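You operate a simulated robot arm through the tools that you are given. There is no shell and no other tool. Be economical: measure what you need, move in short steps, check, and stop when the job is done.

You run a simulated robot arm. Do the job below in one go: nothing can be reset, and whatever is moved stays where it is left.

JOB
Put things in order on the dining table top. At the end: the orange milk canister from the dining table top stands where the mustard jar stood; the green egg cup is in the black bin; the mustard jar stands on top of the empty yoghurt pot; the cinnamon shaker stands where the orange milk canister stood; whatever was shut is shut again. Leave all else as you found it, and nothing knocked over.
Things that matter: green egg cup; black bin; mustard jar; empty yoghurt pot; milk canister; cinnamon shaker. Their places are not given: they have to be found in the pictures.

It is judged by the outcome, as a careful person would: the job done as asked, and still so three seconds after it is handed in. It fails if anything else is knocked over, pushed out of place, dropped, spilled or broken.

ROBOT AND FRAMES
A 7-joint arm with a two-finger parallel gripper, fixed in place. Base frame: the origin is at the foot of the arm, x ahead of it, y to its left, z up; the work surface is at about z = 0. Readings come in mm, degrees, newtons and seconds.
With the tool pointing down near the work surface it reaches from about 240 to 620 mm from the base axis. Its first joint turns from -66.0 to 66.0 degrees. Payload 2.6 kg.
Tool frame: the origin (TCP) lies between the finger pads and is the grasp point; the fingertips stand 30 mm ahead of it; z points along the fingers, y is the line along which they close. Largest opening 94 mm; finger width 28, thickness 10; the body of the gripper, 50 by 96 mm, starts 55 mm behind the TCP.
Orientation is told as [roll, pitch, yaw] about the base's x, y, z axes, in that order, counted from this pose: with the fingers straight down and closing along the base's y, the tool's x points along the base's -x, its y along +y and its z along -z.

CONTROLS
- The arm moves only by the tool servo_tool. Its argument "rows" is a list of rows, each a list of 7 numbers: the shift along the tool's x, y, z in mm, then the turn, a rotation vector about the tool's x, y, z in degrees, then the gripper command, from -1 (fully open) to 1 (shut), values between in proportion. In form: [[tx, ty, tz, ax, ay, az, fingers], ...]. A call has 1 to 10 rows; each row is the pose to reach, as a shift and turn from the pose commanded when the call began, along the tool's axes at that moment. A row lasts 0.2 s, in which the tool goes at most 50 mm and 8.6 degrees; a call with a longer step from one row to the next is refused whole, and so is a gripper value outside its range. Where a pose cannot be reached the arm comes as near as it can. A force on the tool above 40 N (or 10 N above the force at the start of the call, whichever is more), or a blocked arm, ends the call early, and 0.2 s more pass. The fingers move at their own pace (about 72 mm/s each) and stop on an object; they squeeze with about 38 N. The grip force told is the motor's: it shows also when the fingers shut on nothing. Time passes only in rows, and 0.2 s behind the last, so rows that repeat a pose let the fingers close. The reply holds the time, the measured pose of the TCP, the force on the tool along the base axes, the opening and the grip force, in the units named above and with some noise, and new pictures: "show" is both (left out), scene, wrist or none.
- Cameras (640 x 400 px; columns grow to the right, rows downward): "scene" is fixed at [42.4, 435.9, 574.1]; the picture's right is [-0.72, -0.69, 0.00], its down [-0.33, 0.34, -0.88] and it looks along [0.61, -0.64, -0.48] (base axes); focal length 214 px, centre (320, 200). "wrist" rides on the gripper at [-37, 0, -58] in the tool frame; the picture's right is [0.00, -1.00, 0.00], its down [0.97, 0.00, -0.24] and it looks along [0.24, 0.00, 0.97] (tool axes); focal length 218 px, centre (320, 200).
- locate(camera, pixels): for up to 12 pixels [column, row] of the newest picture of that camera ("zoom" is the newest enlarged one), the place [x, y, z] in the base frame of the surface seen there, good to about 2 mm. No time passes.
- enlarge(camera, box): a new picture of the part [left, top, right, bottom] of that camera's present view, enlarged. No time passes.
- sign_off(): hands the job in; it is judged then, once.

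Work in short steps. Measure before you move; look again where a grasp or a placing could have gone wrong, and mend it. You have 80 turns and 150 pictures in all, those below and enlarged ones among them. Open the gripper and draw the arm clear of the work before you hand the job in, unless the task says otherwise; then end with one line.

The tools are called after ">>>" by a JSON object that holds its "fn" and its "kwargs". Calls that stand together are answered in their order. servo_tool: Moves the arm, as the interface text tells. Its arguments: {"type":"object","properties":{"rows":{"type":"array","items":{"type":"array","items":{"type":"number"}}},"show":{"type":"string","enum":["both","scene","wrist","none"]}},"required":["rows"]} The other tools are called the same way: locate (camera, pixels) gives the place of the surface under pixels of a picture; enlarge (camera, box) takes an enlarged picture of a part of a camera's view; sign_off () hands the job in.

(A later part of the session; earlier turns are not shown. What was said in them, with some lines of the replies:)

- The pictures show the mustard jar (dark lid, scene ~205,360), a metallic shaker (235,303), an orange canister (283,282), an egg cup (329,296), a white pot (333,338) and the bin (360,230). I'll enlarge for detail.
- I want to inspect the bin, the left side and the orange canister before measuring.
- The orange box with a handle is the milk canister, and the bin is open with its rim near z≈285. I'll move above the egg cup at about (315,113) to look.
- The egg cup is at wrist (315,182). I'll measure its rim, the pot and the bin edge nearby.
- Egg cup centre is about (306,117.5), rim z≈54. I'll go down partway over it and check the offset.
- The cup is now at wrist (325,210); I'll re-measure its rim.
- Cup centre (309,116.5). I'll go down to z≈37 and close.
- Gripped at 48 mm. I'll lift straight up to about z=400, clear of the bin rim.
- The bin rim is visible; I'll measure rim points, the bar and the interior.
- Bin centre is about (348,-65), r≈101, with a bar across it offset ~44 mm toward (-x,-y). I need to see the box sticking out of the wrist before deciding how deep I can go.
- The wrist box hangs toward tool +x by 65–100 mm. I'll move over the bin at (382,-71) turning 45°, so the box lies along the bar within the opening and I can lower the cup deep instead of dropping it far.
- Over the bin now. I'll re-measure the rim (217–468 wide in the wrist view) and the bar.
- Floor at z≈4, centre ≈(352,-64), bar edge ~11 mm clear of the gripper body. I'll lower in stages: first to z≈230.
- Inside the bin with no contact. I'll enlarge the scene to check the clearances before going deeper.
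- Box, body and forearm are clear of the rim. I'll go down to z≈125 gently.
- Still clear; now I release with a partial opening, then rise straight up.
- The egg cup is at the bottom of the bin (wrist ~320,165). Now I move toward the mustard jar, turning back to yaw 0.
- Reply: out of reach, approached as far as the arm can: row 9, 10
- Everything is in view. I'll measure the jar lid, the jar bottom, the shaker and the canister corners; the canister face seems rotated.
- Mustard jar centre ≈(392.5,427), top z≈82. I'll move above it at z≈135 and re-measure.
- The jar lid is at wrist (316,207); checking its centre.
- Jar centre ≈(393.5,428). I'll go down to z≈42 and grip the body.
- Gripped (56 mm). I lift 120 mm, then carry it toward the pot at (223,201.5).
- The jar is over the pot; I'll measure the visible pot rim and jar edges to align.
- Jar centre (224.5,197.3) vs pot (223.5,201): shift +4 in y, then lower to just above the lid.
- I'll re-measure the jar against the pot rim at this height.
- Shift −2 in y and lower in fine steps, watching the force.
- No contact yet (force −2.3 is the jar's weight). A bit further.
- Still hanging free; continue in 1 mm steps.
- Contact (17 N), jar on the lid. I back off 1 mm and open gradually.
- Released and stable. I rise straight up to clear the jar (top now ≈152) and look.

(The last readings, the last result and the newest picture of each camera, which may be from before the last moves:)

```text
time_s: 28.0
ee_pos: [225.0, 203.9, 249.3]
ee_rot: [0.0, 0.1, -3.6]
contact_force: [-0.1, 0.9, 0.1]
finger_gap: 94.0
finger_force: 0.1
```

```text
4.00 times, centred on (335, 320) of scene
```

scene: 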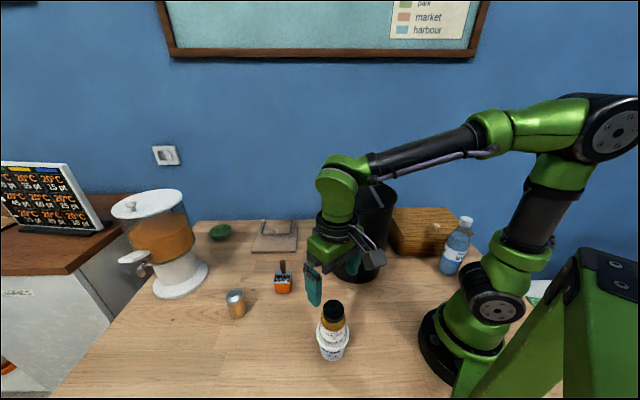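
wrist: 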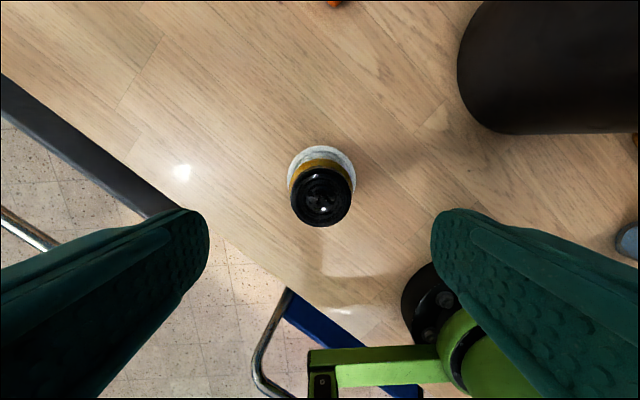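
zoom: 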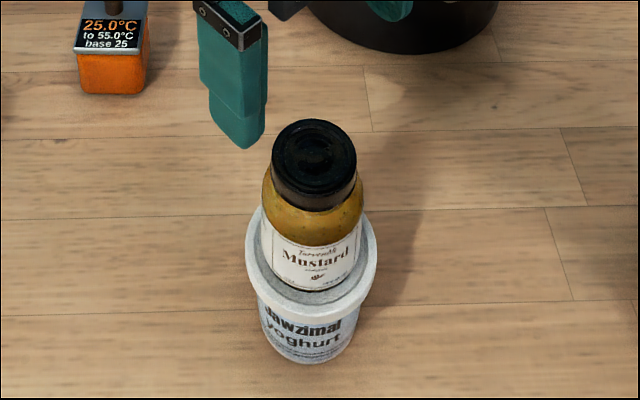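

Mustard is steady on the pot. Next is the canister at (447,175), whose faces are at 45°; I move above it with yaw +45.

>>> {"fn": "servo_tool", "kwargs": {"rows": [[-37, -2.5, 0, 0, 0, -8.1, -1], [-74, -5, 0, 0, 0, -16.2, -1], [-111, -7.5, 0, 0, 0, -24.3, -1], [-148, -10, 10, 0, 0, -32.4, -1], [-186, -12.5, 25, 0, 0, -40.5, -1], [-223.4, -15, 35, 0, 0, -48.6, -1], [-223.4, -15, 35, 0, 0, -48.6, -1]]}}

```text
time_s: 29.6
ee_pos: [447.7, 174.3, 214.0]
ee_rot: [0.0, -0.1, 45.1]
contact_force: [-0.5, 0.2, -0.7]
finger_gap: 94.1
finger_force: 0.1
```

scene: 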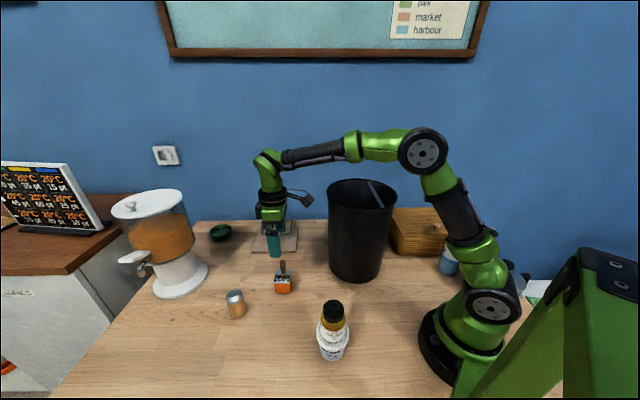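
wrist: 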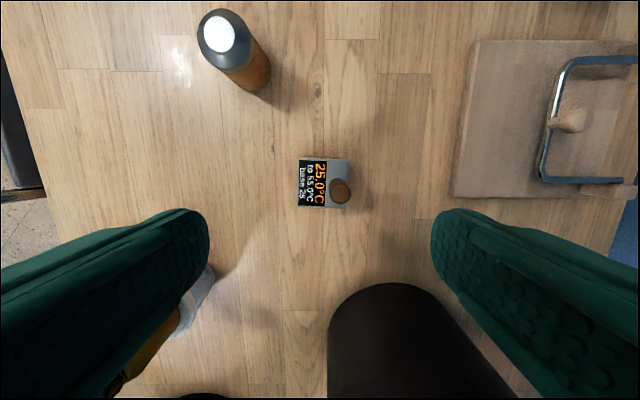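

Canister aligned with the fingers in the wrist view. Measuring its top corners, the handle and its base, plus the shaker from here.

>>> {"fn": "locate", "kwargs": {"camera": "wrist", "pixels": [[300, 160], [349, 160], [348, 206], [300, 206], [340, 190], [325, 158], [218, 36], [200, 35], [247, 40], [222, 10], [268, 72], [250, 90]]}}

>>> {"fn": "enlarge", "kwargs": {"camera": "wrist", "box": [270, 130, 380, 230]}}

```text
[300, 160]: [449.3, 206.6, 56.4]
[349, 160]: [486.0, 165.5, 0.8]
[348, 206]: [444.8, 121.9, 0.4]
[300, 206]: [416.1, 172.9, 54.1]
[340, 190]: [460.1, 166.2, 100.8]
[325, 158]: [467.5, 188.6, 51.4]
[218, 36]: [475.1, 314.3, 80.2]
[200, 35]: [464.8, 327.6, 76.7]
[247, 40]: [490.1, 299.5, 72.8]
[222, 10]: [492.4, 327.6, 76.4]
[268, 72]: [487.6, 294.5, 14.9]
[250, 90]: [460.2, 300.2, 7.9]
```

```text
4.00 times, centred on (325, 180) of wrist
```

zoom: 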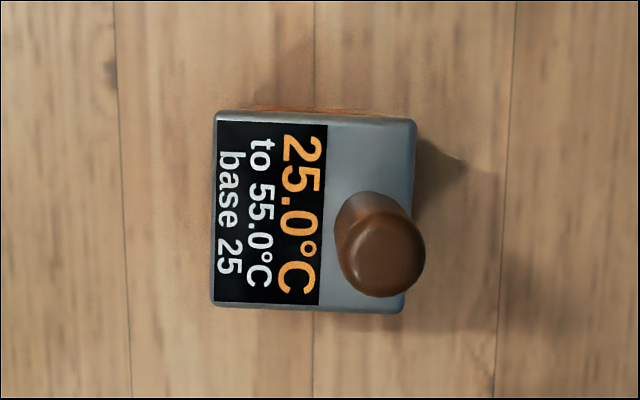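

Canister centre ≈(448,174.4), matching the TCP. I go down to z≈54 (palm stays above the handle top at 101) and close.

>>> {"fn": "servo_tool", "kwargs": {"rows": [[0, 0, 40, 0, 0, 0, -1], [0, 0, 80, 0, 0, 0, -1], [0, 0, 120, 0, 0, 0, -1], [0, 0, 145, 0, 0, 0, -1], [0, 0, 160, 0, 0, 0, -1], [0, 0, 160, 0, 0, 0, -1], [0, 0, 160, 0, 0, 0, 1], [0, 0, 160, 0, 0, 0, 1], [0, 0, 160, 0, 0, 0, 1]]}}

```text
time_s: 31.6
ee_pos: [446.9, 175.9, 54.8]
ee_rot: [-0.1, -0.1, 45.1]
contact_force: [0.0, 0.4, 0.0]
finger_gap: 54.0
finger_force: 37.9
```

scene: 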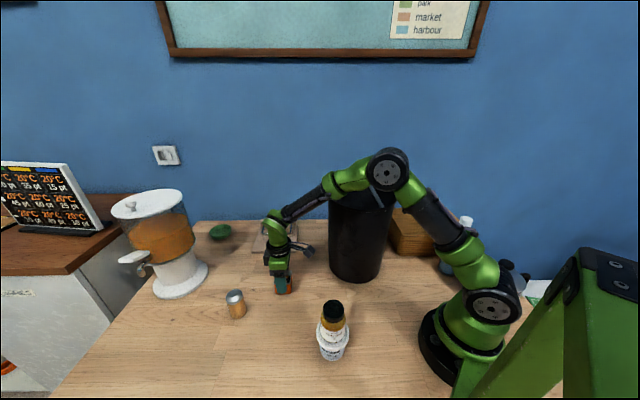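
wrist: 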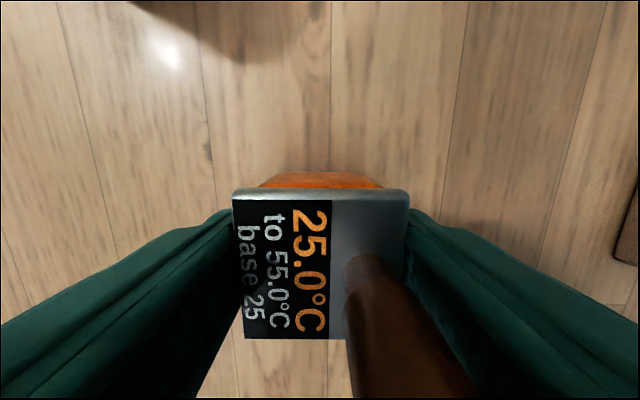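

Gripped at 54 mm on the lid. I lift 60 mm and check that it hangs well.

>>> {"fn": "servo_tool", "kwargs": {"rows": [[0, 0, -20, 0, 0, 0, 1], [0, 0, -40, 0, 0, 0, 1], [0, 0, -60, 0, 0, 0, 1], [0, 0, -60, 0, 0, 0, 1]]}}

>>> {"fn": "enlarge", "kwargs": {"camera": "scene", "box": [240, 200, 340, 310]}}

```text
time_s: 32.6
ee_pos: [442.5, 175.4, 114.7]
ee_rot: [0.0, 0.0, 44.9]
contact_force: [0.4, 0.4, -2.8]
finger_gap: 54.3
finger_force: 38.0
```

scene: 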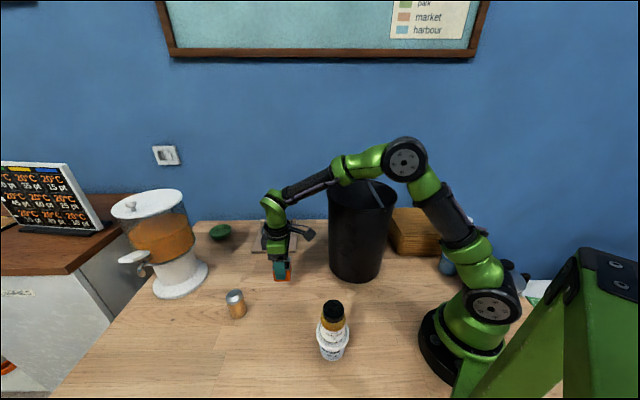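
wrist: 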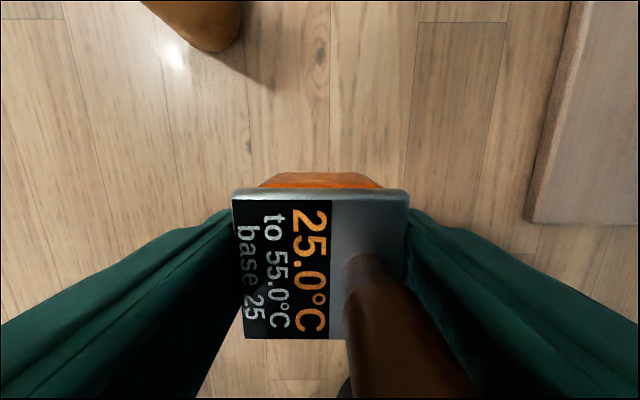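

```text
3.64 times, centred on (290, 255) of scene
```

zoom: 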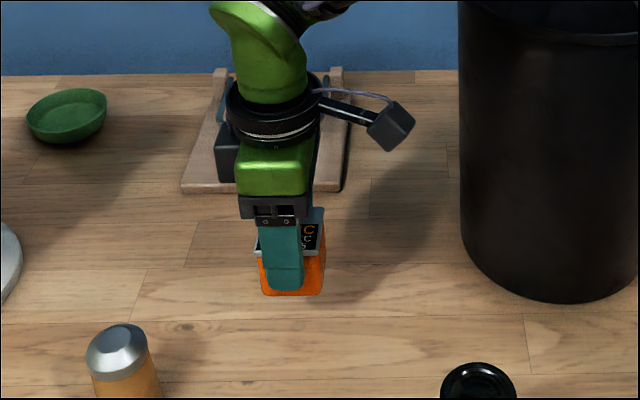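

Hangs well. I raise it 50 mm more and carry it to above (393.5,428).

>>> {"fn": "servo_tool", "kwargs": {"rows": [[0, 0, -25, 0, 0, 0, 1], [0, 0, -50, 0, 0, 0, 1], [-23.4, 36.2, -50, 0, 0, 0, 1], [-46.8, 72.5, -50, 0, 0, 0, 1], [-70.2, 108.7, -50, 0, 0, 0, 1], [-93.5, 145, -50, 0, 0, 0, 1], [-117, 181.2, -50, 0, 0, 0, 1], [-140.3, 217.4, -50, 0, 0, 0, 1], [-140.3, 217.4, -50, 0, 0, 0, 1]]}}

```text
time_s: 34.6
ee_pos: [390.6, 422.6, 161.5]
ee_rot: [0.0, 0.1, 45.0]
contact_force: [0.2, 0.9, -3.1]
finger_gap: 54.0
finger_force: 37.9
```

scene: 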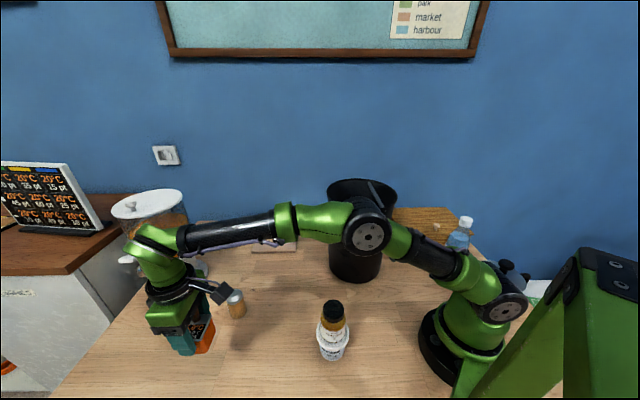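
wrist: 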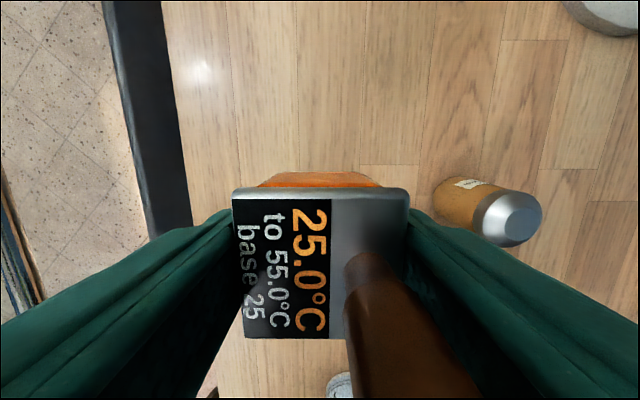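

Reading (390.6,422.6) is a bit short of target; I correct slightly and descend to z≈80, then re-read.

>>> {"fn": "servo_tool", "kwargs": {"rows": [[-3, 1, 25, 0, 0, 0, 1], [-3, 1, 50, 0, 0, 0, 1], [-3, 1, 80, 0, 0, 0, 1], [-3, 1, 80, 0, 0, 0, 1]], "show": "wrist"}}

>>> {"fn": "servo_tool", "kwargs": {"rows": [[0, 0, 0, 0, 0, 0, 1]], "show": "none"}}

>>> {"fn": "locate", "kwargs": {"camera": "wrist", "pixels": [[234, 195], [408, 195], [245, 335], [345, 335], [320, 180], [280, 270]]}}

```text
time_s: 35.6
ee_pos: [392.3, 427.1, 81.5]
ee_rot: [0.1, -0.1, 44.9]
contact_force: [-1.0, -0.6, -2.3]
finger_gap: 54.2
finger_force: 37.6
```

wrist: 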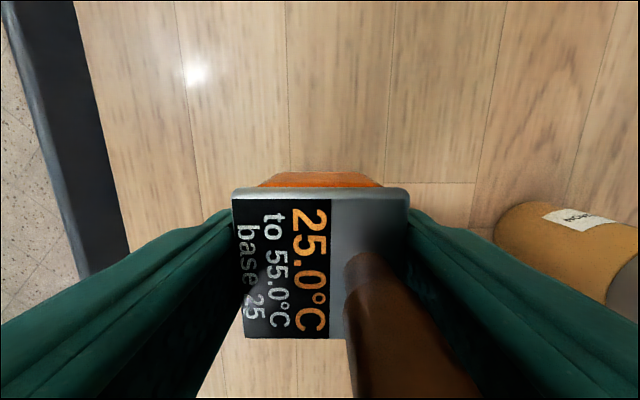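

```text
time_s: 36.0
ee_pos: [392.8, 427.9, 82.3]
ee_rot: [0.1, -0.1, 45.1]
contact_force: [-0.1, 0.1, -3.5]
finger_gap: 54.2
finger_force: 38.0
```

```text
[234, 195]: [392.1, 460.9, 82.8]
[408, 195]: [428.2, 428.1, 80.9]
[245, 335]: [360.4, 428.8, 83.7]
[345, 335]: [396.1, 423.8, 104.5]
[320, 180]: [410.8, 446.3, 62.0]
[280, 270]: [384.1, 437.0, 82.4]
```

Box centre ≈(394,428.5), right on target. Lower 25 mm, then fine steps.

>>> {"fn": "servo_tool", "kwargs": {"rows": [[0, 0, 10, 0, 0, 0, 1], [0, 0, 20, 0, 0, 0, 1], [0, 0, 24, 0, 0, 0, 1], [0, 0, 25.5, 0, 0, 0, 1], [0, 0, 26.5, 0, 0, 0, 1], [0, 0, 26.5, 0, 0, 0, 1]], "show": "none"}}

```text
time_s: 37.4
ee_pos: [391.9, 430.6, 58.7]
ee_rot: [0.0, 0.0, 44.9]
contact_force: [0.3, 0.9, -2.4]
finger_gap: 54.3
finger_force: 37.9
```

Still hanging; continue in 1 mm steps.

>>> {"fn": "servo_tool", "kwargs": {"rows": [[0, 0, 1, 0, 0, 0, 1], [0, 0, 2, 0, 0, 0, 1], [0, 0, 2.5, 0, 0, 0, 1], [0, 0, 2.5, 0, 0, 0, 1]], "show": "none"}}

```text
time_s: 38.4
ee_pos: [391.3, 431.0, 56.3]
ee_rot: [-0.1, 0.1, 44.9]
contact_force: [0.3, 0.0, -2.7]
finger_gap: 54.0
finger_force: 38.0
```

Not yet in contact; two more millimetres.

>>> {"fn": "servo_tool", "kwargs": {"rows": [[0, 0, 1, 0, 0, 0, 1], [0, 0, 1.7, 0, 0, 0, 1], [0, 0, 1.7, 0, 0, 0, 1]], "show": "none"}}

```text
time_s: 39.2
ee_pos: [392.6, 431.8, 54.6]
ee_rot: [0.0, -0.2, 45.0]
contact_force: [-5.1, -5.9, 16.3]
finger_gap: 53.9
finger_force: 37.7
```

Contact. Back off slightly, open gradually and rise.

>>> {"fn": "servo_tool", "kwargs": {"rows": [[0, 0, -0.8, 0, 0, 0, 1], [0, 0, -0.8, 0, 0, 0, -0.2], [0, 0, -0.8, 0, 0, 0, -0.4], [0, 0, -0.8, 0, 0, 0, -0.7], [0, 0, -0.8, 0, 0, 0, -0.7], [0, 0, -20, 0, 0, 0, -0.7], [0, 0, -60, 0, 0, 0, -0.8], [0, 0, -100, 0, 0, 0, -1], [0, 0, -130, 0, 0, 0, -1], [0, 0, -130, 0, 0, 0, -1]]}}

>>> {"fn": "enlarge", "kwargs": {"camera": "scene", "box": [160, 280, 280, 390]}}

```text
time_s: 41.4
ee_pos: [393.2, 430.1, 182.2]
ee_rot: [0.0, -0.2, 44.9]
contact_force: [0.0, 1.0, 0.0]
finger_gap: 94.0
finger_force: 0.0
```

scene: 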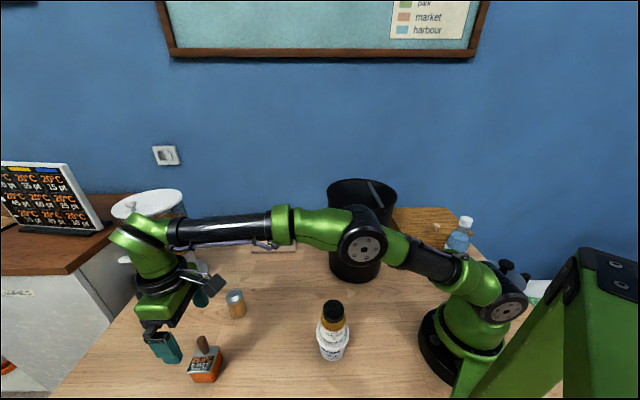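
wrist: 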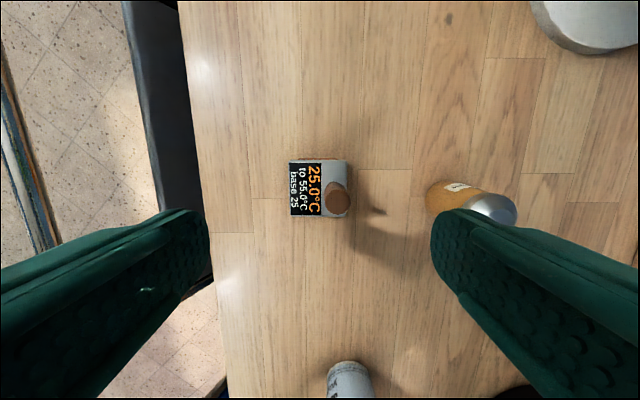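

```text
3.64 times, centred on (220, 335) of scene
```

zoom: 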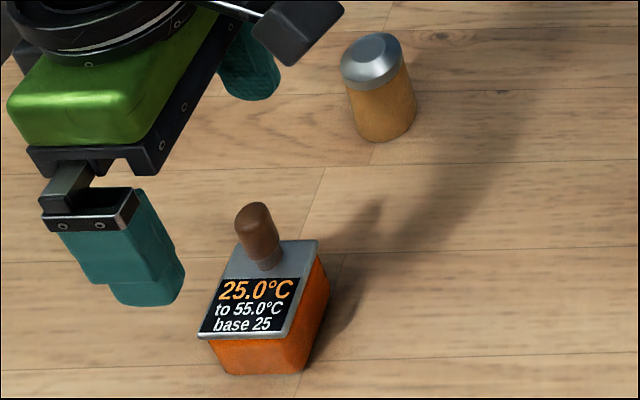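

Canister stands upright. I verify its position and measure the shaker and the dispenser base for clearance.

>>> {"fn": "locate", "kwargs": {"camera": "wrist", "pixels": [[291, 162], [346, 161], [291, 214], [500, 208], [430, 200], [455, 183], [535, 20], [580, 50], [625, 45], [515, 200]]}}

>>> {"fn": "locate", "kwargs": {"camera": "scene", "pixels": [[235, 296], [226, 297], [244, 297], [236, 318], [230, 314]]}}

```text
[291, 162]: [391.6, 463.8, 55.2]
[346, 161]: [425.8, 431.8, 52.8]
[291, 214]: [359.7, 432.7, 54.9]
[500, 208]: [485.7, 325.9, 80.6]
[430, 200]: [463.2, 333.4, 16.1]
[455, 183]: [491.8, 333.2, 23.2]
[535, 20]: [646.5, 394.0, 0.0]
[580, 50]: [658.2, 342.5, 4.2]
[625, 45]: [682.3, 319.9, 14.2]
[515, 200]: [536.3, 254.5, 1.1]
```

```text
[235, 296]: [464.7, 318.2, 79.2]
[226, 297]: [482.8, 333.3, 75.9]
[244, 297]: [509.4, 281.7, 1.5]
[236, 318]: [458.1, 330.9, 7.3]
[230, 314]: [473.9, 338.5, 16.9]
```

Canister at (393,432), within 4 mm. Now I move above the shaker at about (474,315).

>>> {"fn": "servo_tool", "kwargs": {"rows": [[6, -35, 0, 0, 0, 0, -1], [12, -70, 0, 0, 0, 0, -1], [18, -105, 0, 0, 0, 0, -1], [24, -138.6, 20, 0, 0, 0, -1], [24, -138.6, 20, 0, 0, 0, -1]], "show": "wrist"}}

```text
time_s: 42.6
ee_pos: [473.7, 314.0, 161.7]
ee_rot: [0.0, -0.1, 45.0]
contact_force: [-1.2, 0.0, 0.1]
finger_gap: 94.0
finger_force: 0.0
```

wrist: 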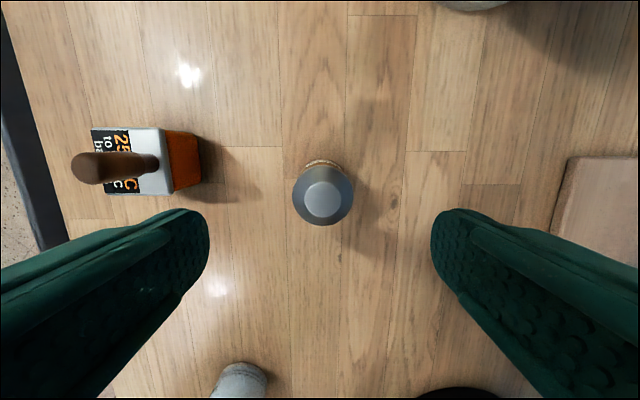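

Shaker is centred at wrist (323,195); measuring its edges.

>>> {"fn": "locate", "kwargs": {"camera": "wrist", "pixels": [[294, 195], [353, 195], [323, 166], [323, 223], [323, 198], [323, 161]]}}

```text
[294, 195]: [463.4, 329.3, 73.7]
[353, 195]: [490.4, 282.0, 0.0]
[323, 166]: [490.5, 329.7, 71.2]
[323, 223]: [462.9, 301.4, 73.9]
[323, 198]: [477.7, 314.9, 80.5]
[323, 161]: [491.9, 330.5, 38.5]
```

Shaker centre ≈(476.7,315.3). Go down to z≈42 and grip.

>>> {"fn": "servo_tool", "kwargs": {"rows": [[-3.2, -1, 40, 0, 0, 0, -1], [-3.2, -1, 80, 0, 0, 0, -1], [-3.2, -1, 110, 0, 0, 0, -1], [-3.2, -1, 120, 0, 0, 0, -1], [-3.2, -1, 120, 0, 0, 0, -1], [-3.2, -1, 120, 0, 0, 0, 1], [-3.2, -1, 120, 0, 0, 0, 1], [-3.2, -1, 120, 0, 0, 0, 1]]}}

```text
time_s: 44.4
ee_pos: [475.1, 318.3, 42.2]
ee_rot: [0.0, 0.0, 45.0]
contact_force: [1.6, 0.7, 1.1]
finger_gap: 43.8
finger_force: 38.6
```

scene: 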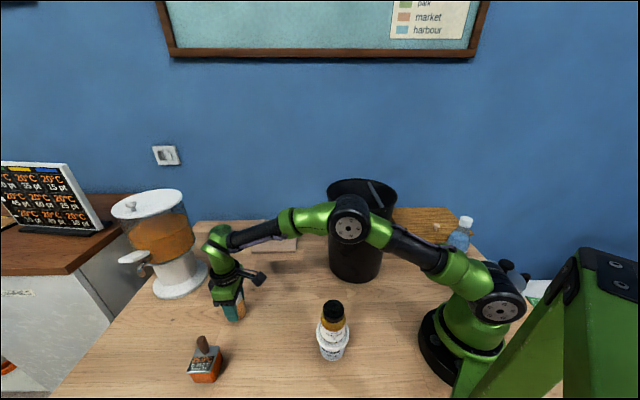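
wrist: 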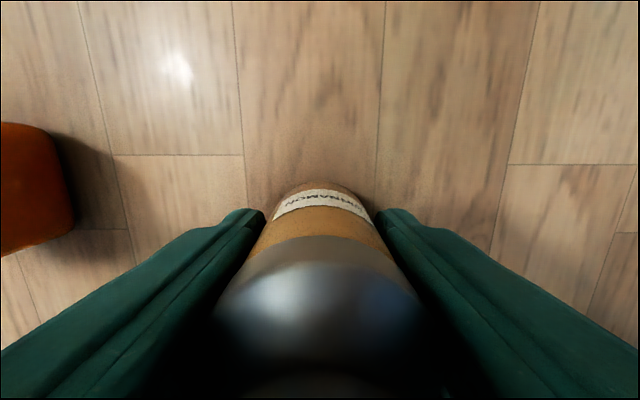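

The label reads cinnamon; gripped at 44 mm. Lift 60 mm and carry to (448,174.4).

>>> {"fn": "servo_tool", "kwargs": {"rows": [[0, 0, -30, 0, 0, 0, 1], [0, 0, -60, 0, 0, 0, 1], [30, -20, -60, 0, 0, 0, 1], [60, -40, -60, 0, 0, 0, 1], [90, -60, -60, 0, 0, 0, 1], [120.2, -79.9, -60, 0, 0, 0, 1], [120.2, -79.9, -60, 0, 0, 0, 1]], "show": "none"}}

>>> {"fn": "servo_tool", "kwargs": {"rows": [[0, 0, 0, 0, 0, 0, 1]]}}

```text
time_s: 46.0
ee_pos: [446.2, 175.4, 102.2]
ee_rot: [0.0, -0.2, 45.0]
contact_force: [0.4, -0.1, -0.4]
finger_gap: 44.0
finger_force: 37.9
```

```text
time_s: 46.4
ee_pos: [447.2, 176.0, 102.4]
ee_rot: [0.1, -0.1, 45.0]
contact_force: [0.8, -0.2, -1.5]
finger_gap: 43.4
finger_force: 38.0
```

scene: 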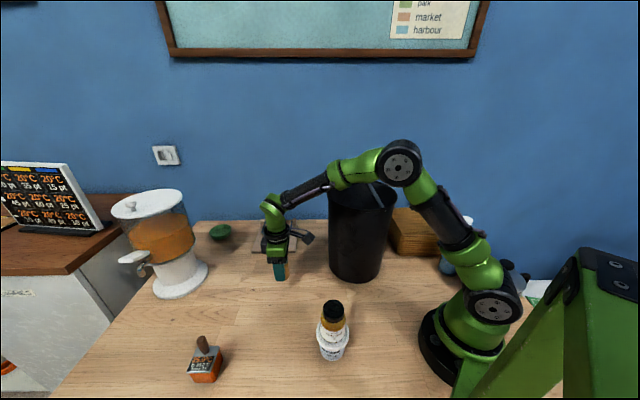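
wrist: 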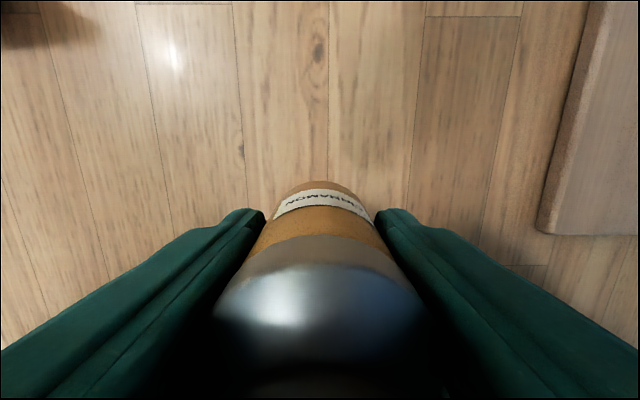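

In place over (447,176). Lower 57 mm, then feel for the table.

>>> {"fn": "servo_tool", "kwargs": {"rows": [[-0.5, -1, 25, 0, 0, 0, 1], [-0.5, -1, 45, 0, 0, 0, 1], [-0.5, -1, 54, 0, 0, 0, 1], [-0.5, -1, 57, 0, 0, 0, 1], [-0.5, -1, 58.5, 0, 0, 0, 1], [-0.5, -1, 58.5, 0, 0, 0, 1]], "show": "none"}}

```text
time_s: 47.8
ee_pos: [449.1, 174.1, 45.5]
ee_rot: [0.1, -0.1, 45.0]
contact_force: [1.1, -0.1, -1.1]
finger_gap: 43.7
finger_force: 38.1
```

Not in contact yet; 1 mm steps.

>>> {"fn": "servo_tool", "kwargs": {"rows": [[0, 0, 0.8, 0, 0, 0, 1], [0, 0, 1.6, 0, 0, 0, 1], [0, 0, 1.6, 0, 0, 0, 1]], "show": "none"}}

```text
time_s: 48.6
ee_pos: [447.8, 174.9, 42.1]
ee_rot: [0.0, -0.1, 45.0]
contact_force: [-0.1, 0.0, -0.9]
finger_gap: 43.7
finger_force: 37.9
```

Still free; a little further.

>>> {"fn": "servo_tool", "kwargs": {"rows": [[0, 0, 0.8, 0, 0, 0, 1], [0, 0, 1.6, 0, 0, 0, 1], [0, 0, 1.6, 0, 0, 0, 1]], "show": "none"}}

```text
time_s: 49.4
ee_pos: [447.6, 174.9, 41.6]
ee_rot: [0.0, -0.2, 45.0]
contact_force: [-1.6, 0.9, 12.8]
finger_gap: 43.4
finger_force: 37.7
```

Contact. Back off slightly, open gradually and rise clear.

>>> {"fn": "servo_tool", "kwargs": {"rows": [[0, 0, -0.8, 0, 0, 0, 1], [0, 0, -0.8, 0, 0, 0, 0], [0, 0, -0.8, 0, 0, 0, -0.3], [0, 0, -0.8, 0, 0, 0, -0.7], [0, 0, -0.8, 0, 0, 0, -0.7], [0, 0, -20, 0, 0, 0, -0.8], [0, 0, -65, 0, 0, 0, -0.9], [0, 0, -110, 0, 0, 0, -1], [0, 0, -155, 0, 0, 0, -1], [0, 0, -200, 0, 0, 0, -1]]}}

>>> {"fn": "enlarge", "kwargs": {"camera": "scene", "box": [160, 200, 400, 400]}}

```text
time_s: 51.6
ee_pos: [448.9, 173.6, 241.2]
ee_rot: [0.0, 0.1, 45.0]
contact_force: [-0.2, 0.0, 0.5]
finger_gap: 93.9
finger_force: 0.0
```

scene: 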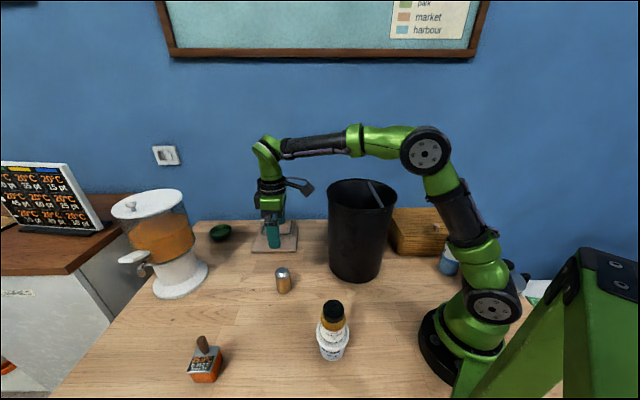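
wrist: 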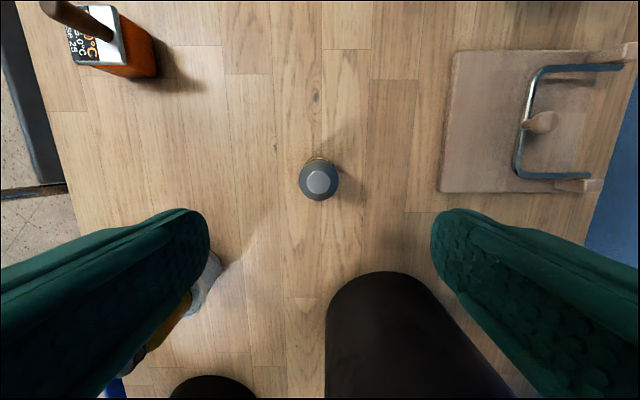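

```text
2.00 times, centred on (280, 300) of scene
```

zoom: 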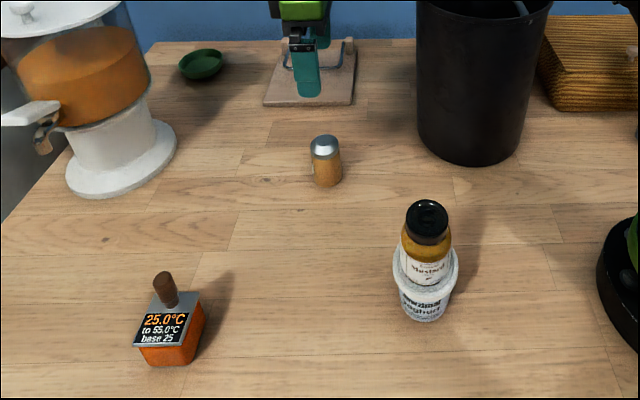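

Everything stands in its place and nothing was opened. I raise the arm clear and then hand in.

>>> {"fn": "servo_tool", "kwargs": {"rows": [[0, 0, -45, 0, 0, 0, -1], [0, 0, -90, 0, 0, 0, -1], [20, 0, -130, 0, 0, 0, -1], [50, 10, -160, 0, 0, 0, -1], [50, 10, -160, 0, 0, 0, -1]], "show": "scene"}}

```text
time_s: 52.8
ee_pos: [408.0, 144.3, 404.0]
ee_rot: [0.0, -0.2, 45.0]
contact_force: [-0.6, 0.5, -0.2]
finger_gap: 93.8
finger_force: 0.1
```

scene: 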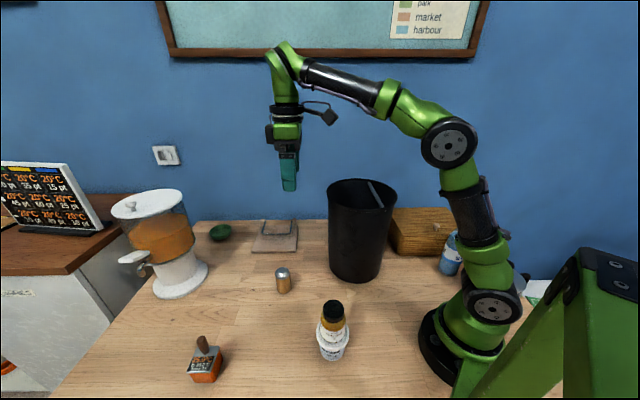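

The arm is clear and the scene is stable; handing in.

>>> {"fn": "sign_off", "kwargs": {}}

```text
The job is handed in.
```

The job is done and handed in: the egg cup is in the black bin, the mustard jar stands on the yoghurt pot, the orange milk canister stands within about 4 mm of where the mustard was, and the cinnamon shaker stands where the canister was; nothing was knocked over or had to be opened.
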